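You operate a simulated robot arm through the tools that you are given. There is no shell and no other tool. Be economical: measure what you need, move in short steps, check, and stop when the job is done.

The job below is to be done with a simulated two-armed robot. You get a single attempt, and the scene is never put back.

Task
Pick up the mild base tub with one hand, pass it to the other hand and put it on the bench in front of the tall mixer. Set down upright: mild base tub.

It is judged by the outcome, as a careful person would: the job done as asked, and still so three seconds after it is handed in. It fails if anything else is knocked over, pushed out of place, dropped, spilled or broken.

Robot
Two 7-joint arms with three-finger grippers on one trunk, on a base that drives. Base frame: it is fixed to the floor where the robot stands at the start and does not move with it; the origin is under the middle of the robot, x ahead of it, y to its left, z up; the surface under the hand at the start is at about z = 900. Units: mm, degrees, N and s.
The left shoulder is at the start at [83, 126, 1124], the right one opposite. With the tool pointing down near the work surface each hand reaches from about 360 to 860 mm from the robot's upright axis, wherever it stands, measured 20 degrees to its own side. Places, roughly: bench in front of the tall mixer [500, -800, 900]. Payload 2.94 kg a hand.
Tool frame (each hand has its own): the origin (TCP) lies between the finger pads and is the grasp point; the fingertips stand 30 mm ahead of it; z points along the fingers, y is the line along which they close. The gripper opens to 128 mm. The gripper's body begins 93 mm behind the TCP.
Orientation is told as [roll, pitch, yaw] about the base's x, y, z axes, in that order, counted from this pose: with the fingers straight down and closing along the base's y, the tool's x points along the base's -x, its y along +y and its z along -z.

Tools
- The arms move only by the tool move_arm. It takes "left_plan", "right_plan" or both (then of equal length, played together; a hand with none holds still); each is a list of rows, each an object (a shift or turn left out is 0, a gripper value left out holds the last) with "dp": the shift along the tool's x, y, z in units of 500 mm (1.0 is 500 mm), a list of three; "rot": the turn, a rotation vector about the tool's x, y, z in units of 90 degrees (1.0 is 90 degrees), a list of three; "grip": the finger opening in mm, from 0 to 128. In form: [{"dp": [tx, ty, tz], "rot": [rx, ry, rz], "grip": grip}, ...]. A call has 1 to 20 rows; each row is the pose to reach, as a shift and turn from the pose commanded when the call began, along the tool's axes at that moment. A call with a number of a shift or a turn outside -1 to 1 is refused whole. Each row takes 0.2 s and may step no farther than 50 mm and 8.6 degrees from the row before; otherwise, or with a gripper value out of range, the whole call is refused. Where a pose cannot be reached the arm comes as near as it can. A force on the tool above 40 N (or 10 N above the force at the start of the call, whichever is more), or a blocked arm, ends the call early, and 0.2 s more pass. Each finger halts on what it meets, pressing with about 39 N; the grip force reading is that of the motor and also rises with nothing between the fingers. The clock runs only during rows and for 0.2 s after the last one: add rows that repeat a pose to give the fingers time. The reply holds the time, the measured pose of the TCP, the force on the tool along the base axes, the opening and the grip force, in the units named above and with some noise, with the torque about the TCP (base axes, N m) and any sound that the robot's microphone picked up.
- Cameras (640 x 400 px; columns grow to the right, rows downward): "scene" is now at [181.2, -45.6, 1279.4]; the picture's right is [-0.54, -0.84, 0.00], its down [-0.49, 0.31, -0.82] and it looks along [0.69, -0.44, -0.58] (base axes); focal length 253 px, centre (320, 200). "left" rides on the left gripper at [69, 15, -120] in its tool frame; the picture's right is [-0.21, 0.98, 0.00], its down [-0.82, -0.18, -0.54] and it looks along [-0.53, -0.12, 0.84] (tool axes); focal length 251 px, centre (320, 200). "right" rides on the right gripper at [69, -15, -120] in its tool frame; the picture's right is [0.21, 0.98, 0.00], its down [-0.82, 0.18, -0.54] and it looks along [-0.53, 0.12, 0.84] (tool axes); focal length 251 px, centre (320, 200). There is no depth. A picture from a camera that has moved, and an enlarged one, comes with that camera's place and axes in the base frame and with its lens. The place of the scene camera against the robot may be out by one fixed shift of up to 25 mm in any direction.
- snapshot(camera): a new picture of that camera. No time passes.
- lift_body(by): slides the trunk up (or, below 0, down) by that many mm; the arms and the scene camera ride with it, the base frame stays. It gives what a move gives, with no picture.
- steer(legs): drives the robot by 1 to 6 legs, each [ahead, left, turn to the left] in mm, mm and degrees, along the robot's own axes; the way and the turn of a leg run together, so that a leg with both is an arc; at most 1500 mm and 180 degrees a leg. The arms and the cameras ride along, it lands a little off, and it stops where it bumps. It gives what a move gives.
- turn_head(pan, tilt): turns the head with the scene camera to pan (to the left, within 80 degrees either way) and tilt (down, from -29 to 69), counted from straight ahead of the robot. It gives what a move gives.
- inspect(camera, box): a new picture of the part [left, top, right, bottom] of that camera's present view, enlarged. No time passes.
- hand_in(): hands the job in; it is judged then, once.

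Go step by step. Nothing tells you exact positions but the pictures and the camera data: compare them with the known pose of the tool, close in by small moves and look again before you grip or let go. The budget is 120 turns and 88 pictures, counting those below and the enlarged ones. Unless the task says otherwise, let go and move clear before handing in, and close with one line.

The tools are called after "Emit:" by a JSON object that holds its "fn" and its "kwargs". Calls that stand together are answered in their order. move_arm: Moves the arms, as the interface text tells. Its arguments: {"type":"object","properties":{"left_plan":{"type":"array"},"right_plan":{"type":"array"}},"required":[]} The other tools are called the same way: lift_body (by) slides the trunk up or down; steer (legs) drives the base; turn_head (pan, tilt) turns the head that bears the scene camera; snapshot (camera) takes a picture; inspect (camera, box) takes an enlarged picture of a part of a camera's view; hand_in () hands the job in.

At the start:

```text
time: 0.0
left_position: [569.1, -30.0, 1145.9]
left_tool_rot: [0.0, 0.0, 0.0]
left_wrist_force: [-0.2, 0.2, 1.0]
left_moment: [0.0, -0.01, -0.01]
left_width: 128.0
left_grip_force: 0.0
right_position: [450.1, -504.1, 1133.1]
right_tool_rot: [0.0, 0.0, -0.1]
right_wrist_force: [1.2, 0.3, 0.6]
right_moment: [-0.02, -0.01, -0.07]
right_width: 128.2
right_grip_force: 0.1
trunk travel left (down, up): [-340.0, 208.0]
robot x, y, heading: [-2.3, -1.4, 0.4]
head pan, tilt: [-22.2, 47.1]
```

scene: 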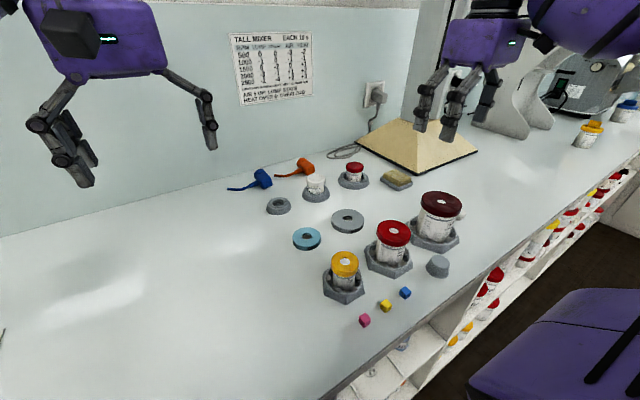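
right: 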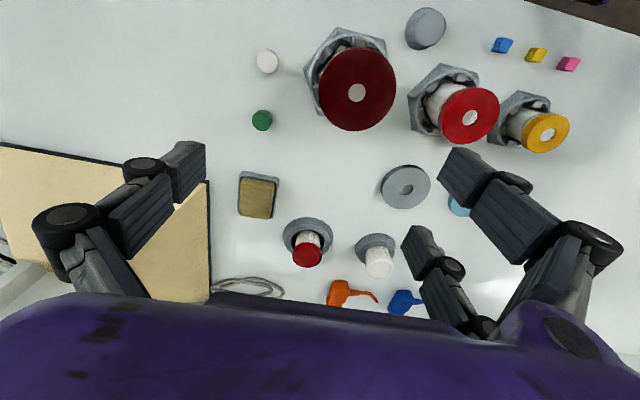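
left: 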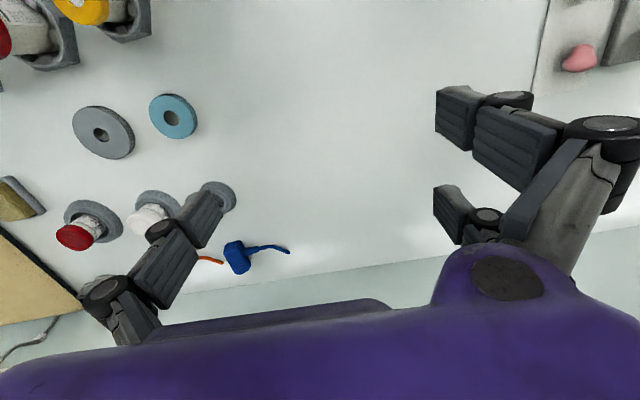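

I see three lidded tubs in hexagonal holders (yellow, red, dark red) and several small ones. I need to read the labels and the wall chart to find which is "mild base".

Emit:
{"fn": "inspect", "kwargs": {"camera": "scene", "box": [300, 150, 480, 310]}}

Emit:
{"fn": "inspect", "kwargs": {"camera": "scene", "box": [225, 25, 320, 110]}}

Emit:
{"fn": "inspect", "kwargs": {"camera": "scene", "box": [470, 40, 640, 160]}}

```text
2.50 times, centred on (390, 230) of scene
camera zoom: at [181.2, -45.6, 1279.4], right [-0.54, -0.84, 0.0], down [-0.49, 0.31, -0.82], along [0.69, -0.44, -0.58], focal length 632 px, centre (145, 125)
```

zoom: 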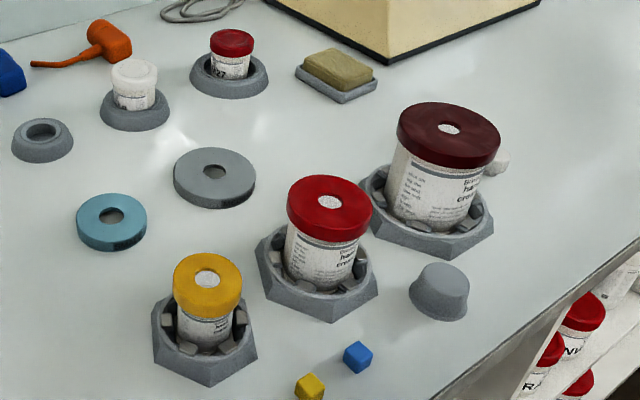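

```text
4.71 times, centred on (272, 68) of scene
camera zoom: at [181.2, -45.6, 1279.4], right [-0.54, -0.84, 0.0], down [-0.49, 0.31, -0.82], along [0.69, -0.44, -0.58], focal length 1191 px, centre (544, 824)
```

zoom: 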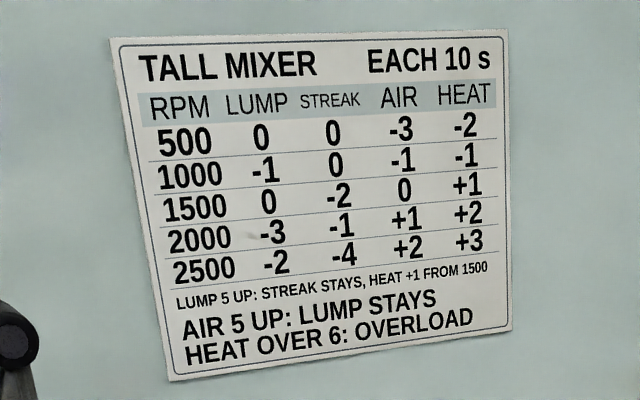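

```text
3.33 times, centred on (555, 100) of scene
camera zoom: at [181.2, -45.6, 1279.4], right [-0.54, -0.84, 0.0], down [-0.49, 0.31, -0.82], along [0.69, -0.44, -0.58], focal length 843 px, centre (-463, 533)
```

zoom: 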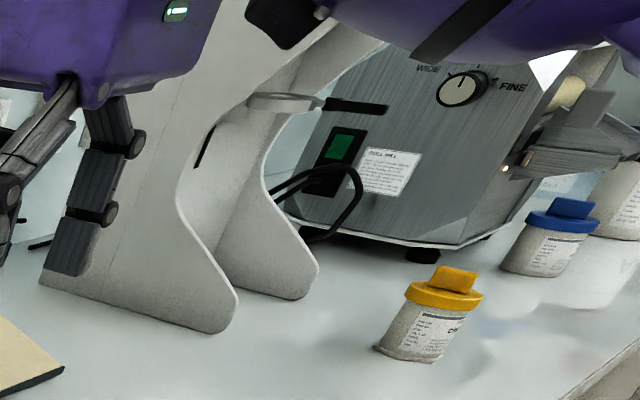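

Labels are too small to read; I'll zoom harder on each tub.

Emit:
{"fn": "inspect", "kwargs": {"camera": "scene", "box": [405, 185, 469, 250]}}

Emit:
{"fn": "inspect", "kwargs": {"camera": "scene", "box": [570, 80, 640, 150]}}

Emit:
{"fn": "turn_head", "kwargs": {"pan": -60, "tilt": 35}}

Emit:
{"fn": "snapshot", "kwargs": {"camera": "scene"}}

```text
6.15 times, centred on (437, 218) of scene
camera zoom: at [181.2, -45.6, 1279.4], right [-0.54, -0.84, 0.0], down [-0.49, 0.31, -0.82], along [0.69, -0.44, -0.58], focal length 1557 px, centre (-400, 92)
```

zoom: 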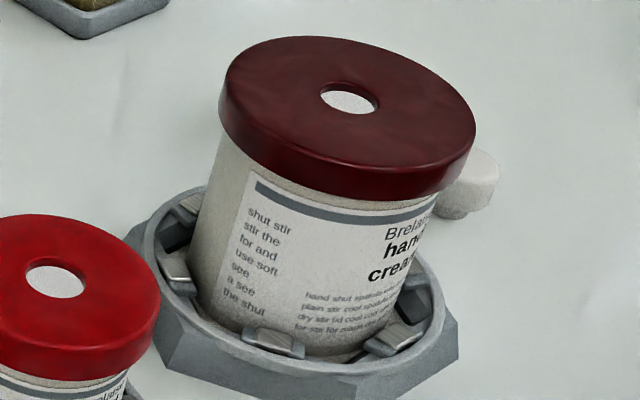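

```text
5.71 times, centred on (605, 115) of scene
camera zoom: at [181.2, -45.6, 1279.4], right [-0.54, -0.84, 0.0], down [-0.49, 0.31, -0.82], along [0.69, -0.44, -0.58], focal length 1446 px, centre (-1309, 686)
```

zoom: 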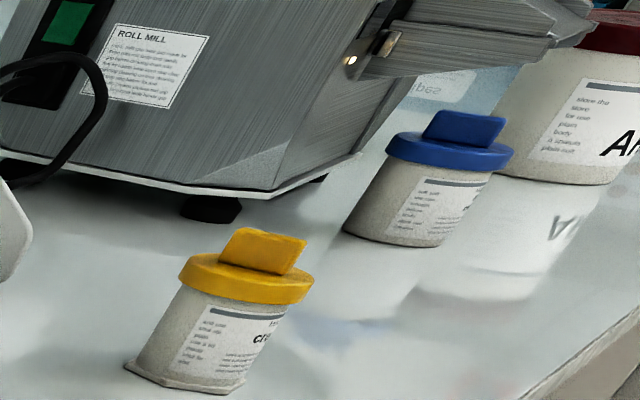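

```text
time: 1.0
left_position: [568.6, -29.0, 1146.0]
left_tool_rot: [0.0, 0.0, 0.1]
left_wrist_force: [-0.9, 0.4, -0.7]
left_moment: [0.0, 0.01, 0.02]
left_width: 127.7
left_grip_force: 0.1
right_position: [449.7, -505.1, 1132.6]
right_tool_rot: [0.0, 0.0, 0.0]
right_wrist_force: [0.9, 0.1, -0.1]
right_moment: [0.02, -0.01, 0.0]
right_width: 127.7
right_grip_force: 0.1
trunk travel left (down, up): [-340.0, 208.0]
robot x, y, heading: [4.3, -3.6, -0.0]
head pan, tilt: [-60.0, 35.0]
```

```text
79 pictures are left
camera scene: at [151.2, -74.5, 1279.9], right [-0.87, -0.5, 0.0], down [-0.29, 0.5, -0.82], along [0.41, -0.71, -0.57], focal length 253 px, centre (320, 200)
```

scene: 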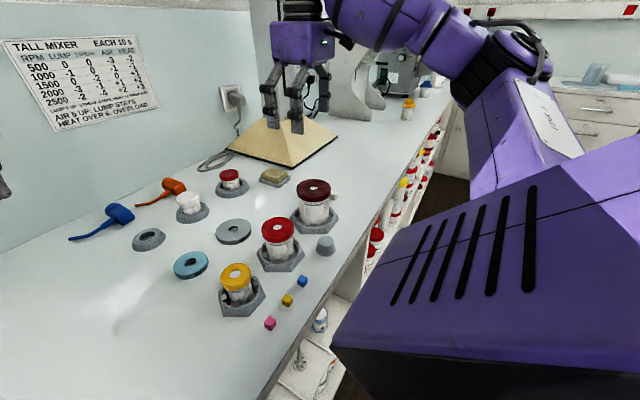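

Hand cream tubs are here on the bench; I still need to find "mild base". I'll look to the left and straight on.

Emit:
{"fn": "turn_head", "kwargs": {"pan": 50, "tilt": 35}}

Emit:
{"fn": "snapshot", "kwargs": {"camera": "scene"}}

```text
time: 2.9
left_position: [569.3, -29.3, 1146.8]
left_tool_rot: [0.0, 0.0, 0.0]
left_wrist_force: [-0.4, 0.2, -0.4]
left_moment: [0.03, -0.04, 0.01]
left_width: 128.1
left_grip_force: 0.0
right_position: [449.7, -505.7, 1131.7]
right_tool_rot: [-0.1, 0.0, 0.0]
right_wrist_force: [0.2, 0.4, 0.2]
right_moment: [-0.01, -0.02, 0.01]
right_width: 128.0
right_grip_force: 0.1
trunk travel left (down, up): [-340.0, 208.0]
robot x, y, heading: [-2.9, -2.4, -0.2]
head pan, tilt: [50.0, 35.0]
```

```text
78 pictures are left
camera scene: at [163.8, 69.1, 1279.9], right [0.77, -0.64, 0.0], down [-0.37, -0.44, -0.82], along [0.53, 0.63, -0.57], focal length 253 px, centre (320, 200)
```

scene: 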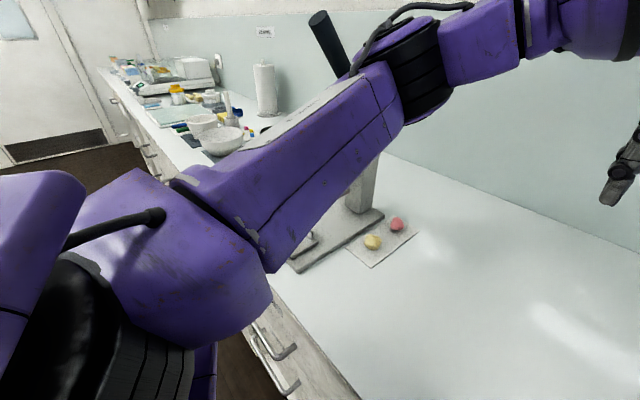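

Nothing tub-like within reach on the left. I'll look back and zoom on each tub's label.

Emit:
{"fn": "turn_head", "kwargs": {"pan": -45, "tilt": 45}}

Emit:
{"fn": "snapshot", "kwargs": {"camera": "scene"}}

```text
time: 4.6
left_position: [570.1, -29.8, 1145.3]
left_tool_rot: [-0.1, -0.1, -0.1]
left_wrist_force: [0.2, 0.4, -0.2]
left_moment: [-0.01, -0.05, 0.05]
left_width: 128.2
left_grip_force: 0.0
right_position: [451.5, -504.4, 1133.1]
right_tool_rot: [0.0, 0.0, 0.1]
right_wrist_force: [-0.4, -0.7, 0.2]
right_moment: [0.02, 0.0, -0.01]
right_width: 128.0
right_grip_force: 0.0
trunk travel left (down, up): [-340.0, 208.0]
robot x, y, heading: [0.9, -0.4, 0.0]
head pan, tilt: [-45.0, 45.0]
```

```text
77 pictures are left
camera scene: at [182.9, -34.9, 1270.5], right [-0.44, -0.9, 0.0], down [-0.59, 0.29, -0.75], along [0.68, -0.33, -0.66], focal length 253 px, centre (320, 200)
```

scene: 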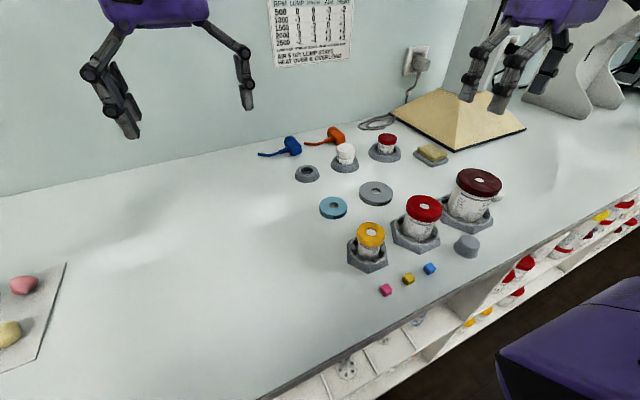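

Emit:
{"fn": "inspect", "kwargs": {"camera": "scene", "box": [390, 165, 510, 250]}}

Emit:
{"fn": "inspect", "kwargs": {"camera": "scene", "box": [325, 130, 405, 180]}}

```text
4.71 times, centred on (450, 208) of scene
camera zoom: at [182.9, -34.9, 1270.5], right [-0.44, -0.9, 0.0], down [-0.59, 0.29, -0.75], along [0.68, -0.33, -0.66], focal length 1191 px, centre (-292, 165)
```

zoom: 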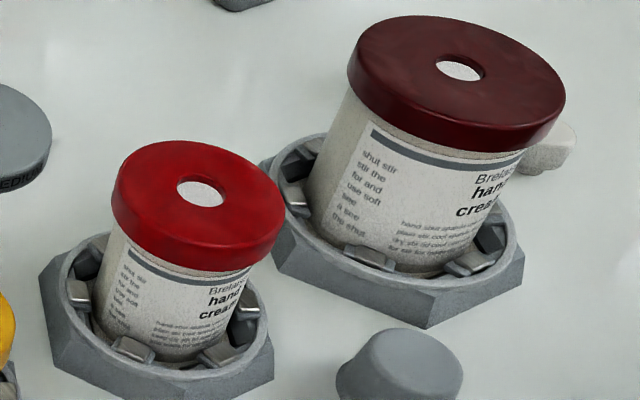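

```text
8.00 times, centred on (365, 155) of scene
camera zoom: at [182.9, -34.9, 1270.5], right [-0.44, -0.9, 0.0], down [-0.59, 0.29, -0.75], along [0.68, -0.33, -0.66], focal length 2024 px, centre (-40, 560)
```

zoom: 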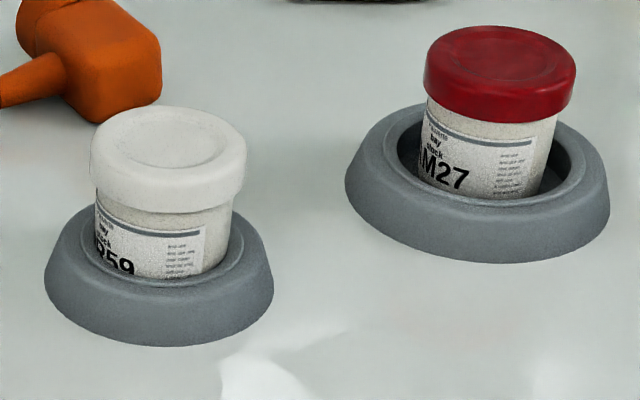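

Emit:
{"fn": "inspect", "kwargs": {"camera": "scene", "box": [345, 215, 395, 275]}}

Emit:
{"fn": "inspect", "kwargs": {"camera": "right", "box": [280, 200, 410, 280]}}

Emit:
{"fn": "turn_head", "kwargs": {"pan": -62, "tilt": 20}}

Emit:
{"fn": "snapshot", "kwargs": {"camera": "scene"}}

```text
6.67 times, centred on (370, 245) of scene
camera zoom: at [182.9, -34.9, 1270.5], right [-0.44, -0.9, 0.0], down [-0.59, 0.29, -0.75], along [0.68, -0.33, -0.66], focal length 1687 px, centre (-13, -100)
```

zoom: 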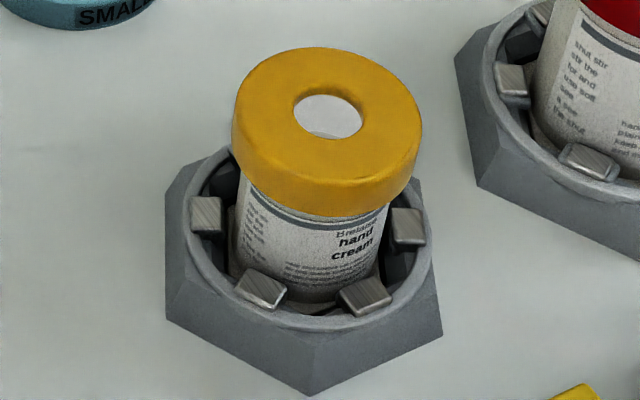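

```text
4.92 times, centred on (345, 240) of right
camera zoom: at [381.7, -520.6, 1253.1], right [-0.21, 0.98, 0.0], down [0.82, 0.18, 0.54], along [0.53, 0.12, -0.84], focal length 1238 px, centre (197, 3)
```

zoom: 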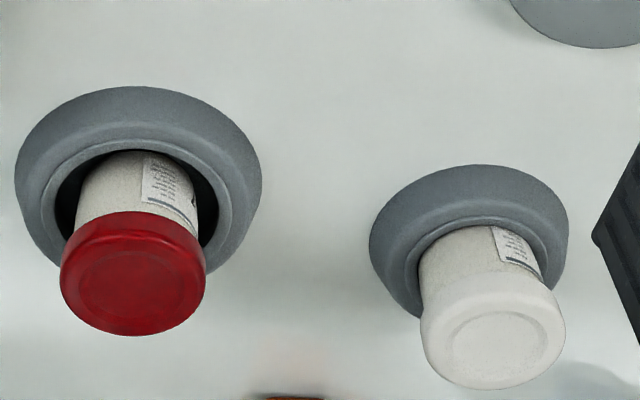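

```text
time: 5.5
left_position: [569.4, -28.9, 1145.9]
left_tool_rot: [0.0, 0.0, 0.0]
left_wrist_force: [1.4, 0.4, 0.8]
left_moment: [0.01, -0.01, 0.01]
left_width: 127.8
left_grip_force: 0.0
right_position: [450.6, -504.1, 1132.9]
right_tool_rot: [0.0, 0.0, 0.0]
right_wrist_force: [0.1, 0.7, 0.0]
right_moment: [-0.01, 0.02, 0.01]
right_width: 127.9
right_grip_force: 0.0
trunk travel left (down, up): [-340.0, 208.0]
robot x, y, heading: [2.7, -4.7, 0.1]
head pan, tilt: [-62.0, 20.0]
```

```text
72 pictures are left
camera scene: at [151.0, -80.4, 1303.7], right [-0.88, -0.47, 0.0], down [-0.16, 0.3, -0.94], along [0.44, -0.83, -0.34], focal length 253 px, centre (320, 200)
```

scene: 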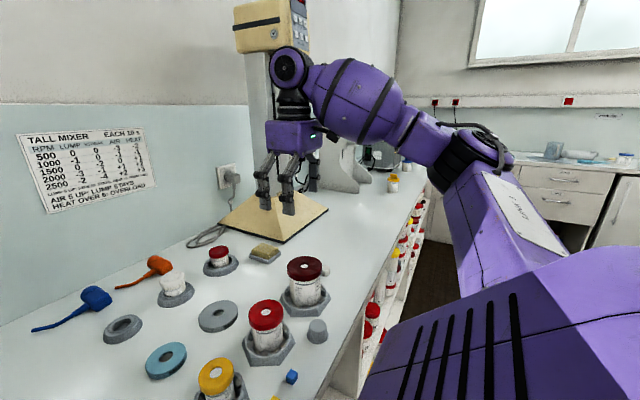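

The tall mixer stands behind the target area on the tan base. I'll read the small pots' labels from the left hand camera.

Emit:
{"fn": "inspect", "kwargs": {"camera": "left", "box": [50, 185, 190, 260]}}

Emit:
{"fn": "inspect", "kwargs": {"camera": "scene", "box": [150, 235, 250, 310]}}

```text
4.57 times, centred on (120, 222) of left
camera zoom: at [499.9, -14.4, 1264.6], right [0.21, 0.98, 0.0], down [0.82, -0.18, 0.54], along [0.53, -0.12, -0.84], focal length 1149 px, centre (1234, 97)
```

zoom: 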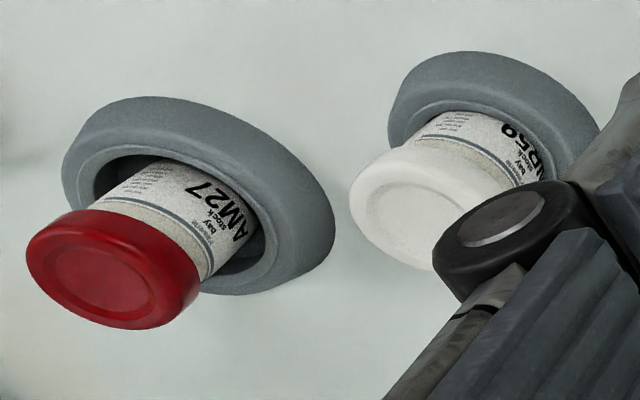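

```text
5.33 times, centred on (200, 272) of scene
camera zoom: at [151.0, -80.4, 1303.7], right [-0.88, -0.47, 0.0], down [-0.16, 0.3, -0.94], along [0.44, -0.83, -0.34], focal length 1349 px, centre (960, -187)
```

zoom: 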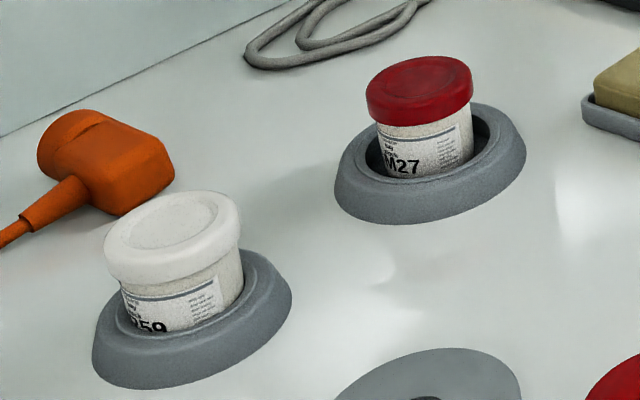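

The small pots are coded (AM27, ?R59), so there may be a legend somewhere. I'll search the room for notices.

Emit:
{"fn": "turn_head", "kwargs": {"pan": 60, "tilt": 8}}

Emit:
{"fn": "snapshot", "kwargs": {"camera": "scene"}}

Emit:
{"fn": "turn_head", "kwargs": {"pan": 0, "tilt": 5}}

Emit:
{"fn": "snapshot", "kwargs": {"camera": "scene"}}

Emit:
{"fn": "turn_head", "kwargs": {"pan": -80, "tilt": 10}}

Emit:
{"fn": "snapshot", "kwargs": {"camera": "scene"}}

```text
time: 7.5
left_position: [570.2, -29.7, 1146.1]
left_tool_rot: [0.1, 0.0, 0.0]
left_wrist_force: [0.2, 0.6, 0.1]
left_moment: [0.02, 0.01, 0.0]
left_width: 127.8
left_grip_force: 0.0
right_position: [448.6, -504.5, 1133.9]
right_tool_rot: [0.0, 0.0, 0.0]
right_wrist_force: [0.0, 0.2, 0.2]
right_moment: [0.02, -0.02, 0.0]
right_width: 128.2
right_grip_force: 0.0
trunk travel left (down, up): [-340.0, 208.0]
robot x, y, heading: [2.8, -2.6, -0.0]
head pan, tilt: [60.0, 8.0]
```

```text
69 pictures are left
camera scene: at [153.5, 81.9, 1323.3], right [0.87, -0.5, 0.0], down [-0.07, -0.12, -0.99], along [0.5, 0.86, -0.14], focal length 253 px, centre (320, 200)
```

scene: 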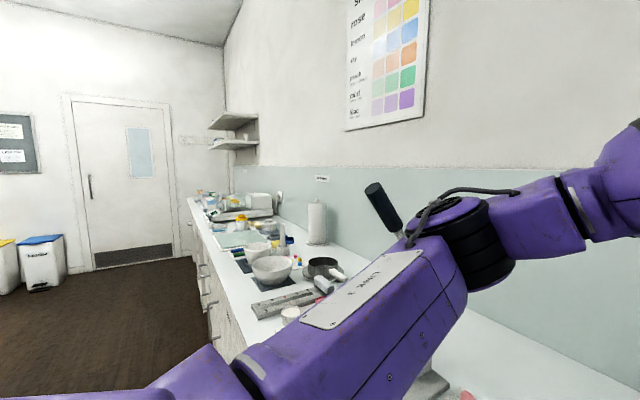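

```text
time: 8.8
left_position: [568.8, -27.6, 1145.8]
left_tool_rot: [0.0, -0.1, 0.0]
left_wrist_force: [-0.9, 0.2, 0.4]
left_moment: [0.01, 0.01, -0.01]
left_width: 128.0
left_grip_force: 0.0
right_position: [450.4, -504.0, 1133.4]
right_tool_rot: [0.0, 0.0, 0.0]
right_wrist_force: [-0.9, -0.8, -0.1]
right_moment: [0.02, -0.01, 0.03]
right_width: 127.9
right_grip_force: 0.1
trunk travel left (down, up): [-340.0, 208.0]
robot x, y, heading: [2.5, -1.4, 0.0]
head pan, tilt: [0.0, 5.0]
```

```text
68 pictures are left
camera scene: at [199.0, 1.8, 1328.1], right [0.0, -1.0, 0.0], down [-0.09, 0.0, -1.0], along [1.0, 0.0, -0.09], focal length 253 px, centre (320, 200)
```

scene: 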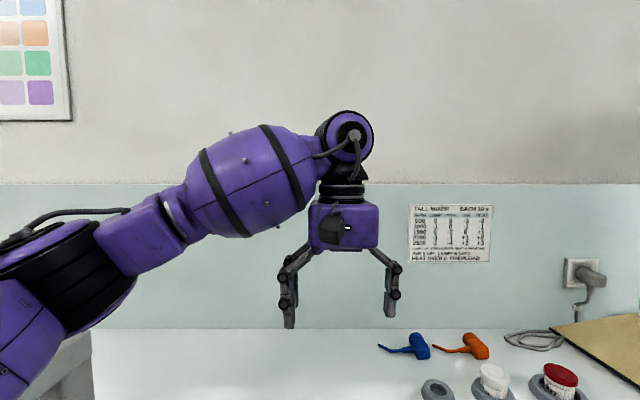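

```text
time: 10.4
left_position: [569.9, -30.3, 1145.2]
left_tool_rot: [-0.1, 0.0, 0.0]
left_wrist_force: [0.0, 0.1, -0.2]
left_moment: [0.01, 0.03, -0.04]
left_width: 128.0
left_grip_force: 0.0
right_position: [450.6, -504.6, 1133.2]
right_tool_rot: [0.0, 0.0, 0.0]
right_wrist_force: [0.0, -0.1, 0.4]
right_moment: [0.01, -0.02, 0.05]
right_width: 128.1
right_grip_force: 0.1
trunk travel left (down, up): [-340.0, 208.0]
robot x, y, heading: [-1.0, 2.2, -0.1]
head pan, tilt: [-80.0, 10.0]
```

```text
67 pictures are left
camera scene: at [123.3, -89.8, 1320.0], right [-0.98, -0.17, 0.0], down [-0.03, 0.17, -0.98], along [0.17, -0.97, -0.17], focal length 253 px, centre (320, 200)
```

scene: 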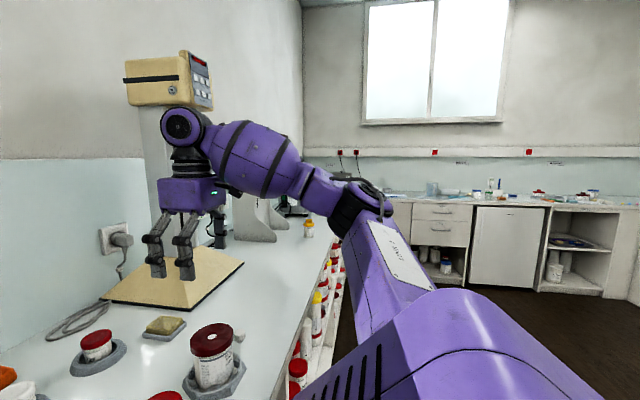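

The chart at left is only shades. I'll drive right about 450 mm (hands stay well above everything and short of the mixer) to read the label faces and the tubs near the roll mill.

Emit:
{"fn": "steer", "kwargs": {"legs": [[-80, 0, 0], [0, -450, 0]]}}

Emit:
{"fn": "turn_head", "kwargs": {"pan": -20, "tilt": 40}}

Emit:
{"fn": "snapshot", "kwargs": {"camera": "scene"}}

```text
time: 15.5
left_position: [488.2, -483.1, 1145.2]
left_tool_rot: [0.0, 0.1, -0.2]
left_wrist_force: [-0.4, -0.4, -0.4]
left_moment: [0.01, -0.01, -0.03]
left_width: 128.0
left_grip_force: 0.0
right_position: [365.9, -958.6, 1133.9]
right_tool_rot: [0.0, 0.0, -0.3]
right_wrist_force: [0.7, 0.0, 0.5]
right_moment: [0.01, -0.02, 0.01]
right_width: 127.6
right_grip_force: 0.1
trunk travel left (down, up): [-340.0, 208.0]
robot x, y, heading: [-84.4, -450.3, -0.2]
head pan, tilt: [-80.0, 10.0]
```

```text
time: 16.8
left_position: [487.9, -483.7, 1144.8]
left_tool_rot: [0.0, 0.0, -0.3]
left_wrist_force: [-0.2, 0.4, -0.7]
left_moment: [0.01, -0.01, -0.01]
left_width: 128.1
left_grip_force: 0.0
right_position: [366.3, -958.0, 1132.2]
right_tool_rot: [0.0, 0.2, -0.2]
right_wrist_force: [0.7, -0.7, 0.5]
right_moment: [0.0, 0.05, 0.04]
right_width: 128.0
right_grip_force: 0.0
trunk travel left (down, up): [-340.0, 208.0]
robot x, y, heading: [-84.4, -455.6, -0.3]
head pan, tilt: [-20.0, 40.0]
```

```text
66 pictures are left
camera scene: at [100.8, -496.2, 1280.7], right [-0.51, -0.86, 0.0], down [-0.49, 0.29, -0.82], along [0.71, -0.42, -0.57], focal length 253 px, centre (320, 200)
```

scene: 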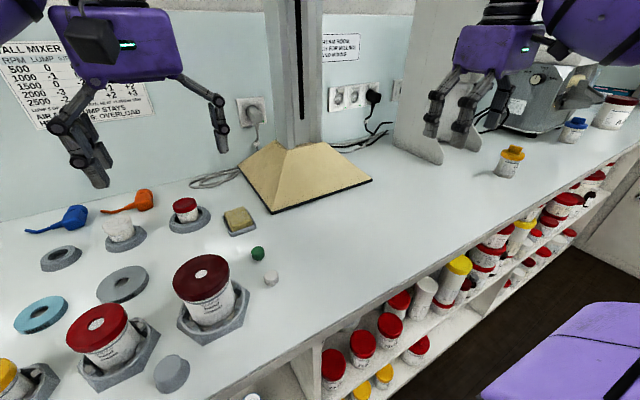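

Emit:
{"fn": "inspect", "kwargs": {"camera": "scene", "box": [60, 245, 250, 370]}}

Emit:
{"fn": "inspect", "kwargs": {"camera": "scene", "box": [320, 30, 365, 65]}}

Emit:
{"fn": "inspect", "kwargs": {"camera": "scene", "box": [490, 60, 640, 180]}}

Emit:
{"fn": "inspect", "kwargs": {"camera": "scene", "box": [310, 170, 610, 390]}}

```text
3.20 times, centred on (155, 308) of scene
camera zoom: at [100.8, -496.2, 1280.7], right [-0.51, -0.86, 0.0], down [-0.49, 0.29, -0.82], along [0.71, -0.42, -0.57], focal length 810 px, centre (848, -144)
```

zoom: 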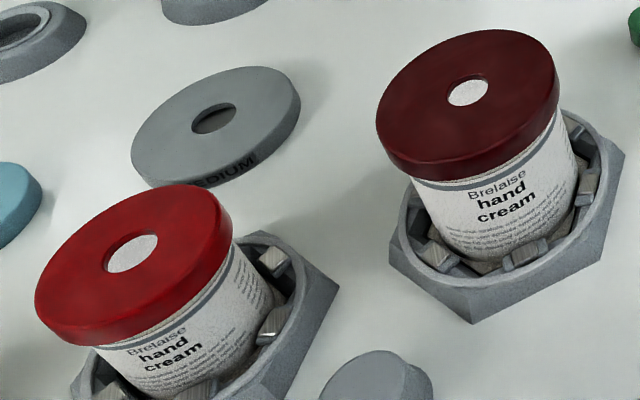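

```text
11.43 times, centred on (342, 48) of scene
camera zoom: at [100.8, -496.2, 1280.7], right [-0.51, -0.86, 0.0], down [-0.49, 0.29, -0.82], along [0.71, -0.42, -0.57], focal length 2891 px, centre (63, 1943)
```

zoom: 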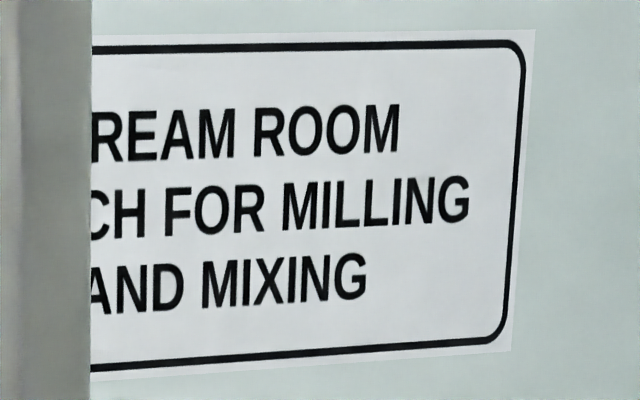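

```text
3.33 times, centred on (565, 120) of scene
camera zoom: at [100.8, -496.2, 1280.7], right [-0.51, -0.86, 0.0], down [-0.49, 0.29, -0.82], along [0.71, -0.42, -0.57], focal length 843 px, centre (-497, 467)
```

zoom: 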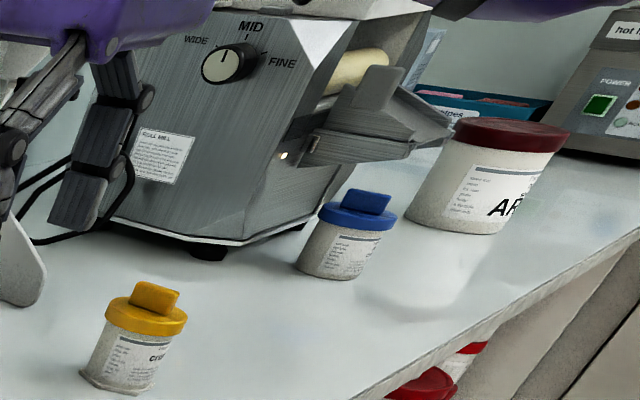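

```text
1.82 times, centred on (460, 280) of scene
camera zoom: at [100.8, -496.2, 1280.7], right [-0.51, -0.86, 0.0], down [-0.49, 0.29, -0.82], along [0.71, -0.42, -0.57], focal length 460 px, centre (66, 54)
```

zoom: 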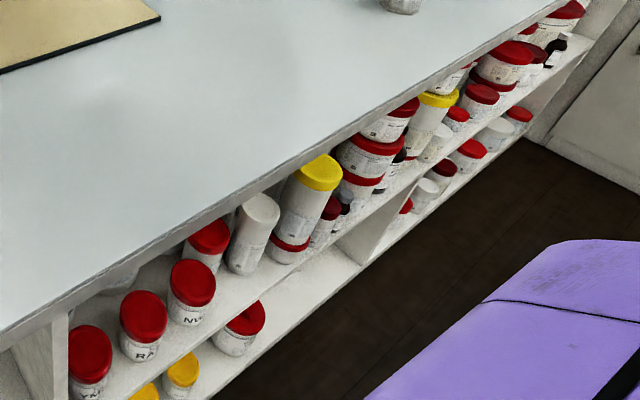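

Yellow- and blue-lid tubs near the roll mill are still unread. I'll back off a bit and drive further right.

Emit:
{"fn": "steer", "kwargs": {"legs": [[-150, 0, 0], [0, -500, 0]]}}

Emit:
{"fn": "turn_head", "kwargs": {"pan": -20, "tilt": 35}}

Emit:
{"fn": "snapshot", "kwargs": {"camera": "scene"}}

```text
time: 22.8
left_position: [339.6, -980.1, 1145.7]
left_tool_rot: [0.0, -0.1, 0.8]
left_wrist_force: [0.0, -0.4, -0.2]
left_moment: [-0.01, -0.01, -0.01]
left_width: 128.0
left_grip_force: 0.0
right_position: [225.4, -1457.0, 1133.0]
right_tool_rot: [0.0, 0.0, 0.7]
right_wrist_force: [0.3, -0.4, 0.3]
right_moment: [-0.02, -0.01, -0.01]
right_width: 128.0
right_grip_force: 0.0
trunk travel left (down, up): [-340.0, 208.0]
robot x, y, heading: [-231.6, -955.3, 0.8]
head pan, tilt: [-20.0, 40.0]
```

```text
time: 23.4
left_position: [338.2, -980.0, 1145.6]
left_tool_rot: [0.1, 0.0, 0.7]
left_wrist_force: [0.4, -0.3, 0.2]
left_moment: [-0.01, 0.0, 0.0]
left_width: 128.1
left_grip_force: 0.1
right_position: [226.1, -1456.2, 1132.8]
right_tool_rot: [0.0, 0.1, 0.7]
right_wrist_force: [-0.6, 0.1, -0.4]
right_moment: [0.02, -0.01, -0.01]
right_width: 128.0
right_grip_force: 0.0
trunk travel left (down, up): [-340.0, 208.0]
robot x, y, heading: [-228.8, -957.8, 0.7]
head pan, tilt: [-20.0, 35.0]
```

```text
61 pictures are left
camera scene: at [-40.0, -983.5, 1279.9], right [-0.33, -0.94, 0.0], down [-0.54, 0.19, -0.82], along [0.77, -0.27, -0.57], focal length 253 px, centre (320, 200)
```

scene: 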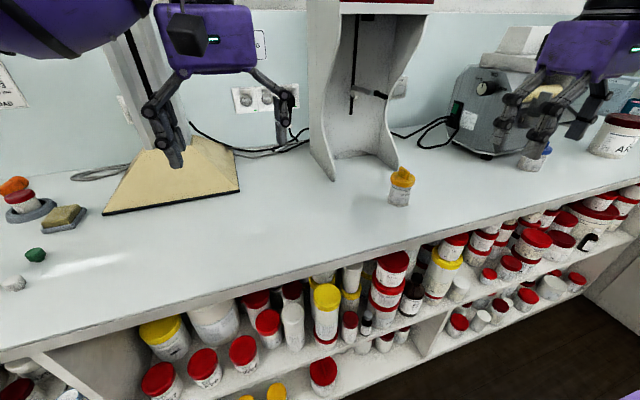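

Emit:
{"fn": "inspect", "kwargs": {"camera": "scene", "box": [380, 160, 424, 212]}}

Emit:
{"fn": "inspect", "kwargs": {"camera": "scene", "box": [440, 70, 640, 190]}}

Emit:
{"fn": "inspect", "kwargs": {"camera": "scene", "box": [130, 230, 450, 400]}}

Emit:
{"fn": "inspect", "kwargs": {"camera": "scene", "box": [430, 180, 640, 340]}}

```text
7.69 times, centred on (402, 186) of scene
camera zoom: at [-40.0, -983.5, 1279.9], right [-0.33, -0.94, 0.0], down [-0.54, 0.19, -0.82], along [0.77, -0.27, -0.57], focal length 1946 px, centre (-311, 308)
```

zoom: 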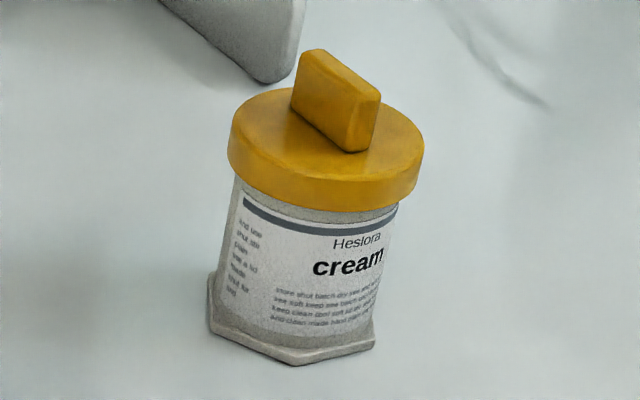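

```text
3.20 times, centred on (540, 130) of scene
camera zoom: at [-40.0, -983.5, 1279.9], right [-0.33, -0.94, 0.0], down [-0.54, 0.19, -0.82], along [0.77, -0.27, -0.57], focal length 810 px, centre (-384, 424)
```

zoom: 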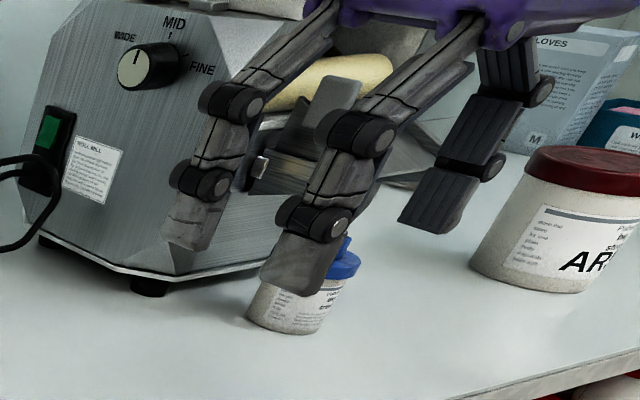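

```text
2.00 times, centred on (290, 315) of scene
camera zoom: at [-40.0, -983.5, 1279.9], right [-0.33, -0.94, 0.0], down [-0.54, 0.19, -0.82], along [0.77, -0.27, -0.57], focal length 506 px, centre (380, -30)
```

zoom: 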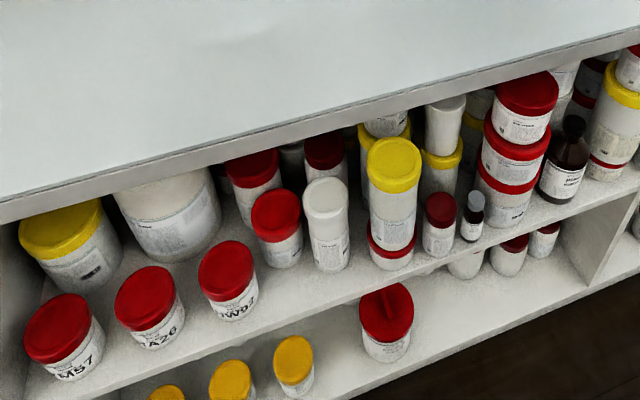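

```text
2.50 times, centred on (535, 260) of scene
camera zoom: at [-40.0, -983.5, 1279.9], right [-0.33, -0.94, 0.0], down [-0.54, 0.19, -0.82], along [0.77, -0.27, -0.57], focal length 632 px, centre (-218, 50)
```

zoom: 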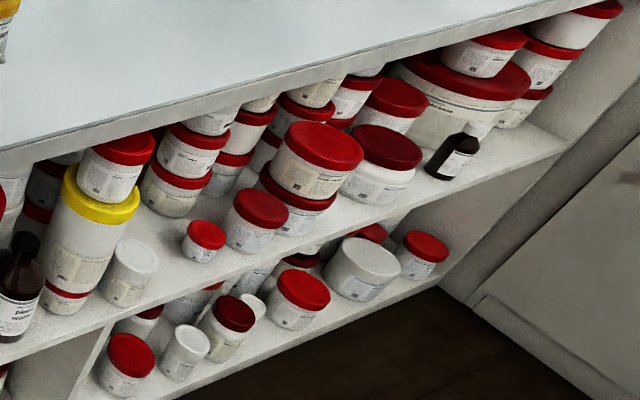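

Codes like LM57, RA26, AM27 appear. The blue tub and big tub remain unread; I'll go a little further right and look.

Emit:
{"fn": "steer", "kwargs": {"legs": [[0, -350, 0]]}}

Emit:
{"fn": "turn_head", "kwargs": {"pan": -10, "tilt": 30}}

Emit:
{"fn": "snapshot", "kwargs": {"camera": "scene"}}

```text
time: 27.1
left_position: [347.2, -1319.9, 1145.5]
left_tool_rot: [0.0, 0.0, 1.9]
left_wrist_force: [-0.2, -0.3, -0.1]
left_moment: [0.01, 0.03, 0.02]
left_width: 128.3
left_grip_force: 0.1
right_position: [244.9, -1798.4, 1133.6]
right_tool_rot: [0.0, 0.0, 2.0]
right_wrist_force: [-0.2, -0.3, -0.2]
right_moment: [0.0, -0.03, 0.0]
right_width: 128.0
right_grip_force: 0.1
trunk travel left (down, up): [-340.0, 208.0]
robot x, y, heading: [-221.7, -1310.1, 1.9]
head pan, tilt: [-20.0, 35.0]
```

```text
time: 27.8
left_position: [348.3, -1319.4, 1145.6]
left_tool_rot: [0.0, -0.1, 2.0]
left_wrist_force: [-0.5, 0.1, -0.1]
left_moment: [0.0, -0.02, 0.01]
left_width: 127.7
left_grip_force: 0.1
right_position: [245.3, -1797.7, 1133.0]
right_tool_rot: [0.1, 0.0, 2.0]
right_wrist_force: [1.0, -0.6, -1.0]
right_moment: [0.01, 0.02, -0.01]
right_width: 128.1
right_grip_force: 0.3
trunk travel left (down, up): [-340.0, 208.0]
robot x, y, heading: [-219.7, -1307.8, 1.9]
head pan, tilt: [-10.0, 30.0]
```

```text
56 pictures are left
camera scene: at [-25.5, -1316.3, 1287.7], right [-0.14, -0.99, 0.0], down [-0.5, 0.07, -0.87], along [0.86, -0.12, -0.5], focal length 253 px, centre (320, 200)
```

scene: 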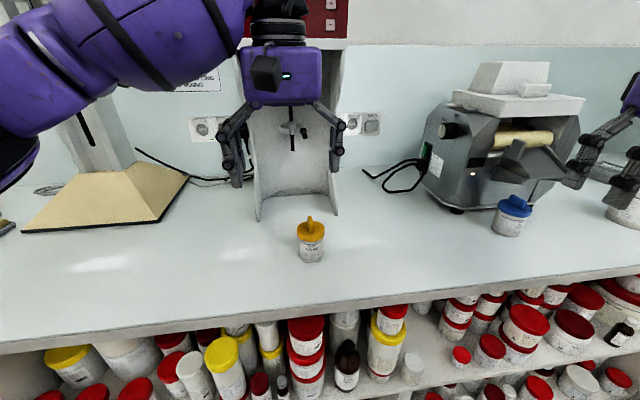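

Emit:
{"fn": "inspect", "kwargs": {"camera": "scene", "box": [490, 190, 538, 240]}}

Emit:
{"fn": "turn_head", "kwargs": {"pan": -50, "tilt": 15}}

Emit:
{"fn": "snapshot", "kwargs": {"camera": "scene"}}

```text
8.00 times, centred on (514, 215) of scene
camera zoom: at [-25.5, -1316.3, 1287.7], right [-0.14, -0.99, 0.0], down [-0.5, 0.07, -0.87], along [0.86, -0.12, -0.5], focal length 2024 px, centre (-1232, 80)
```

zoom: 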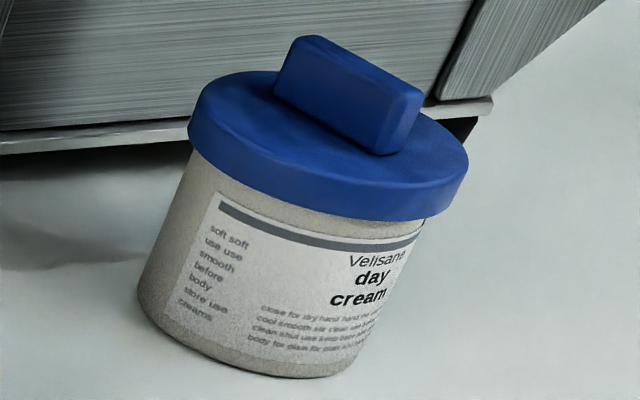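

```text
time: 28.9
left_position: [348.3, -1320.0, 1145.9]
left_tool_rot: [0.0, 0.0, 1.9]
left_wrist_force: [0.1, -0.1, -0.2]
left_moment: [0.02, -0.01, -0.03]
left_width: 128.0
left_grip_force: 0.1
right_position: [245.4, -1798.5, 1134.3]
right_tool_rot: [0.0, -0.1, 2.0]
right_wrist_force: [-0.9, 0.2, -1.0]
right_moment: [-0.02, 0.01, -0.03]
right_width: 127.6
right_grip_force: 0.1
trunk travel left (down, up): [-340.0, 208.0]
robot x, y, heading: [-222.8, -1309.1, 2.0]
head pan, tilt: [-50.0, 15.0]
```

```text
54 pictures are left
camera scene: at [-52.6, -1373.0, 1311.9], right [-0.74, -0.67, 0.0], down [-0.17, 0.19, -0.97], along [0.65, -0.72, -0.26], focal length 253 px, centre (320, 200)
```

scene: 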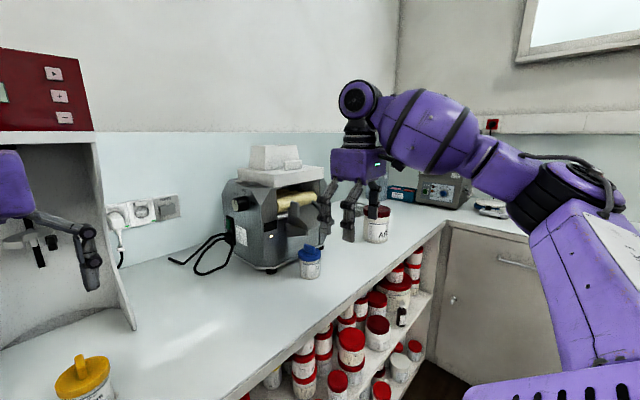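

Emit:
{"fn": "inspect", "kwargs": {"camera": "scene", "box": [355, 195, 400, 250]}}

Emit:
{"fn": "turn_head", "kwargs": {"pan": -80, "tilt": 15}}

Emit:
{"fn": "snapshot", "kwargs": {"camera": "scene"}}

```text
7.27 times, centred on (378, 222) of scene
camera zoom: at [-52.6, -1373.0, 1311.9], right [-0.74, -0.67, 0.0], down [-0.17, 0.19, -0.97], along [0.65, -0.72, -0.26], focal length 1840 px, centre (-98, 36)
```

zoom: 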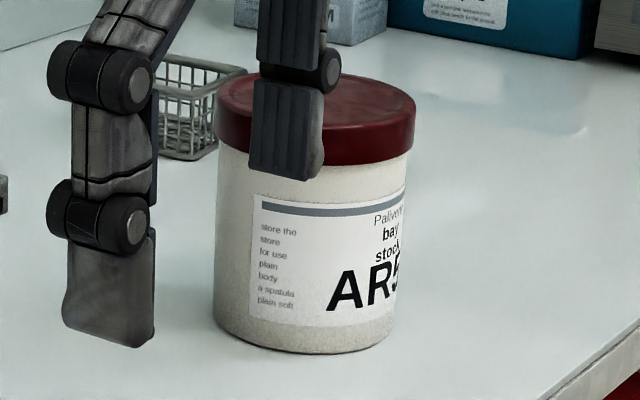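

```text
time: 29.8
left_position: [347.7, -1319.8, 1146.1]
left_tool_rot: [0.0, 0.0, 1.9]
left_wrist_force: [-0.3, -0.4, 0.3]
left_moment: [0.0, 0.02, 0.01]
left_width: 128.0
left_grip_force: 0.0
right_position: [245.0, -1798.2, 1133.2]
right_tool_rot: [0.1, 0.0, 2.0]
right_wrist_force: [0.9, -0.2, -0.2]
right_moment: [0.0, 0.03, 0.01]
right_width: 127.7
right_grip_force: 0.0
trunk travel left (down, up): [-340.0, 208.0]
robot x, y, heading: [-223.5, -1311.0, 1.8]
head pan, tilt: [-80.0, 15.0]
```

```text
52 pictures are left
camera scene: at [-95.7, -1394.9, 1311.9], right [-0.98, -0.21, 0.0], down [-0.05, 0.25, -0.97], along [0.2, -0.94, -0.26], focal length 253 px, centre (320, 200)
```

scene: 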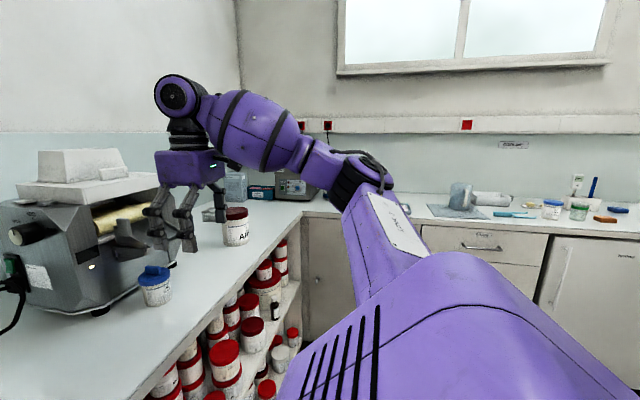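

The tubs here are "day cream", "cream" and coded "bay stock". A code legend must be elsewhere — the noticeboard at the far left looked like one. I'll drive back and read it.

Emit:
{"fn": "steer", "kwargs": {"legs": [[0, 0, -2], [0, 1300, 0]]}}

Emit:
{"fn": "turn_head", "kwargs": {"pan": 78, "tilt": 5}}

Emit:
{"fn": "snapshot", "kwargs": {"camera": "scene"}}

```text
time: 41.9
left_position: [344.8, -19.3, 1145.3]
left_tool_rot: [0.0, 0.0, 0.3]
left_wrist_force: [-0.1, -0.1, 0.3]
left_moment: [-0.02, 0.01, -0.02]
left_width: 128.1
left_grip_force: 0.1
right_position: [228.5, -494.5, 1133.8]
right_tool_rot: [0.0, -0.1, 0.4]
right_wrist_force: [0.8, -0.2, -0.4]
right_moment: [0.0, -0.02, -0.01]
right_width: 128.2
right_grip_force: 0.0
trunk travel left (down, up): [-340.0, 208.0]
robot x, y, heading: [-225.4, 7.0, 0.3]
head pan, tilt: [-80.0, 15.0]
```

```text
time: 44.4
left_position: [345.1, -19.5, 1145.3]
left_tool_rot: [0.0, 0.0, 0.3]
left_wrist_force: [-0.3, 0.1, 0.2]
left_moment: [0.01, -0.04, 0.02]
left_width: 127.8
left_grip_force: 0.0
right_position: [227.8, -494.5, 1132.9]
right_tool_rot: [0.0, 0.0, 0.4]
right_wrist_force: [-0.7, 0.8, -0.3]
right_moment: [0.04, -0.02, -0.01]
right_width: 127.9
right_grip_force: 0.0
trunk travel left (down, up): [-340.0, 208.0]
robot x, y, heading: [-223.6, 7.4, 0.1]
head pan, tilt: [78.0, 5.0]
```

```text
51 pictures are left
camera scene: at [-99.4, 99.0, 1328.1], right [0.98, -0.2, 0.0], down [-0.02, -0.09, -1.0], along [0.2, 0.98, -0.09], focal length 253 px, centre (320, 200)
```

scene: 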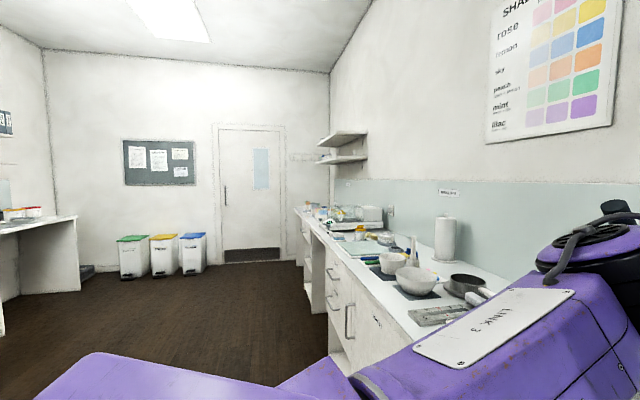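

Emit:
{"fn": "inspect", "kwargs": {"camera": "scene", "box": [122, 138, 198, 188]}}

Emit:
{"fn": "inspect", "kwargs": {"camera": "scene", "box": [295, 190, 425, 270]}}

Emit:
{"fn": "inspect", "kwargs": {"camera": "scene", "box": [480, 0, 620, 140]}}

```text
8.00 times, centred on (160, 163) of scene
camera zoom: at [-99.4, 99.0, 1328.1], right [0.98, -0.2, 0.0], down [-0.02, -0.09, -1.0], along [0.2, 0.98, -0.09], focal length 2024 px, centre (1600, 496)
```

zoom: 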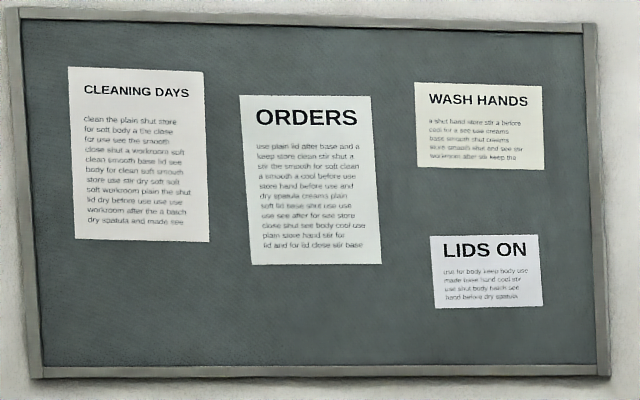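

```text
4.92 times, centred on (360, 230) of scene
camera zoom: at [-99.4, 99.0, 1328.1], right [0.98, -0.2, 0.0], down [-0.02, -0.09, -1.0], along [0.2, 0.98, -0.09], focal length 1246 px, centre (123, 52)
```

zoom: 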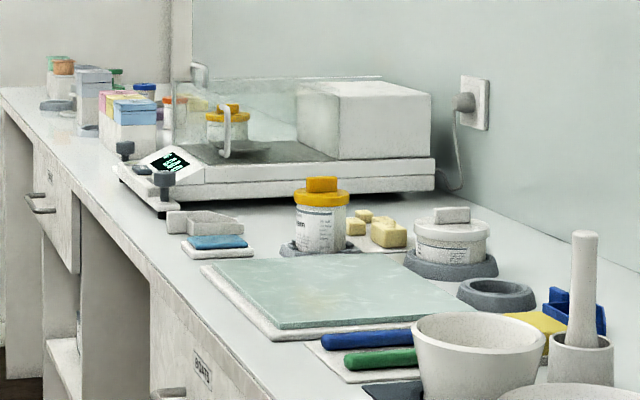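

```text
2.86 times, centred on (550, 70) of scene
camera zoom: at [-99.4, 99.0, 1328.1], right [0.98, -0.2, 0.0], down [-0.02, -0.09, -1.0], along [0.2, 0.98, -0.09], focal length 723 px, centre (-337, 571)
```

zoom: 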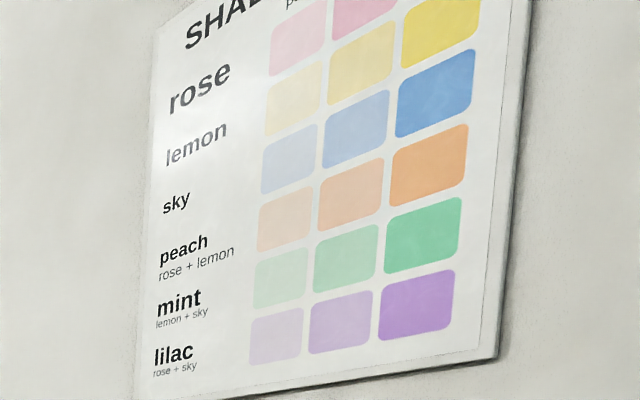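

The noticeboard has no legend, but there are more tubs in holders on the left bench by the balance. I'll back off a bit and drive left to read them.

Emit:
{"fn": "steer", "kwargs": {"legs": [[-150, 0, 0], [0, 800, 0]]}}

Emit:
{"fn": "turn_head", "kwargs": {"pan": 35, "tilt": 20}}

Emit:
{"fn": "snapshot", "kwargs": {"camera": "scene"}}

```text
time: 52.8
left_position: [181.4, 790.0, 1146.2]
left_tool_rot: [0.0, -0.1, 1.6]
left_wrist_force: [0.3, 0.5, 0.3]
left_moment: [0.02, 0.03, -0.04]
left_width: 127.9
left_grip_force: 0.2
right_position: [76.2, 313.1, 1132.4]
right_tool_rot: [0.0, 0.1, 1.6]
right_wrist_force: [-0.7, -0.3, -0.6]
right_moment: [0.02, -0.01, 0.02]
right_width: 128.3
right_grip_force: 0.0
trunk travel left (down, up): [-340.0, 208.0]
robot x, y, heading: [-390.4, 804.4, 1.4]
head pan, tilt: [78.0, 5.0]
```

```text
time: 53.9
left_position: [182.5, 789.9, 1145.5]
left_tool_rot: [0.0, 0.1, 1.6]
left_wrist_force: [-0.9, -0.1, -1.1]
left_moment: [0.0, -0.02, 0.01]
left_width: 128.0
left_grip_force: 0.1
right_position: [75.7, 312.6, 1133.0]
right_tool_rot: [0.0, 0.1, 1.6]
right_wrist_force: [-0.3, 1.4, -0.5]
right_moment: [-0.02, -0.02, 0.0]
right_width: 128.0
right_grip_force: 0.0
trunk travel left (down, up): [-340.0, 208.0]
robot x, y, heading: [-390.6, 804.5, 1.4]
head pan, tilt: [35.0, 20.0]
```

```text
47 pictures are left
camera scene: at [-206.6, 864.8, 1303.8], right [0.6, -0.8, 0.0], down [-0.27, -0.2, -0.94], along [0.75, 0.56, -0.34], focal length 253 px, centre (320, 200)
```

scene: 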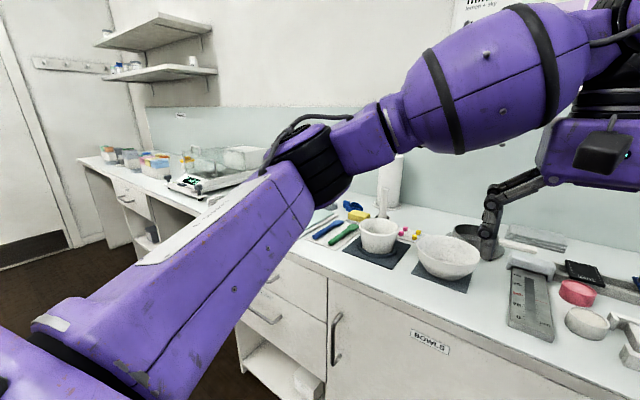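

Emit:
{"fn": "steer", "kwargs": {"legs": [[0, 700, 0]]}}

Emit:
{"fn": "turn_head", "kwargs": {"pan": 0, "tilt": 25}}

Emit:
{"fn": "snapshot", "kwargs": {"camera": "scene"}}

```text
time: 60.6
left_position: [159.2, 1520.2, 1146.2]
left_tool_rot: [-0.1, -0.1, 2.0]
left_wrist_force: [-0.6, 0.5, 0.4]
left_moment: [0.02, -0.03, 0.01]
left_width: 128.0
left_grip_force: 0.0
right_position: [55.7, 1040.1, 1132.5]
right_tool_rot: [0.0, 0.0, 2.0]
right_wrist_force: [0.1, 0.2, 0.5]
right_moment: [-0.04, 0.0, 0.03]
right_width: 128.3
right_grip_force: 0.1
trunk travel left (down, up): [-340.0, 208.0]
robot x, y, heading: [-413.6, 1527.1, 2.0]
head pan, tilt: [35.0, 20.0]
```

```text
time: 61.7
left_position: [158.7, 1519.7, 1145.9]
left_tool_rot: [0.0, 0.0, 1.9]
left_wrist_force: [-0.3, 0.8, -0.7]
left_moment: [0.03, -0.02, -0.04]
left_width: 128.0
left_grip_force: 0.0
right_position: [55.9, 1040.6, 1132.8]
right_tool_rot: [0.1, 0.0, 2.0]
right_wrist_force: [-0.6, -0.7, 1.0]
right_moment: [0.02, 0.03, 0.01]
right_width: 127.8
right_grip_force: 0.1
trunk travel left (down, up): [-340.0, 208.0]
robot x, y, heading: [-412.2, 1526.4, 1.6]
head pan, tilt: [0.0, 25.0]
```

```text
46 pictures are left
camera scene: at [-212.2, 1538.5, 1295.7], right [0.04, -1.0, 0.0], down [-0.42, -0.02, -0.91], along [0.91, 0.03, -0.42], focal length 253 px, centre (320, 200)
```

scene: 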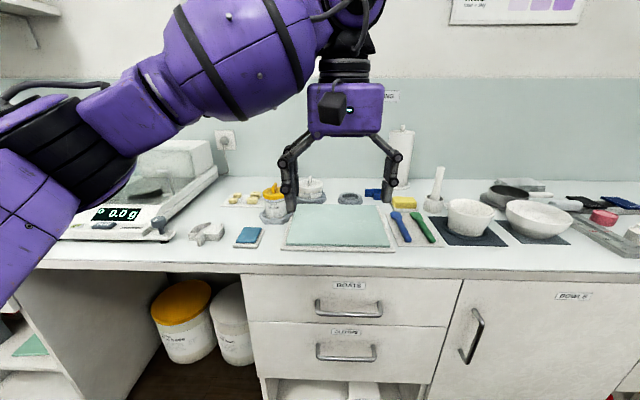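

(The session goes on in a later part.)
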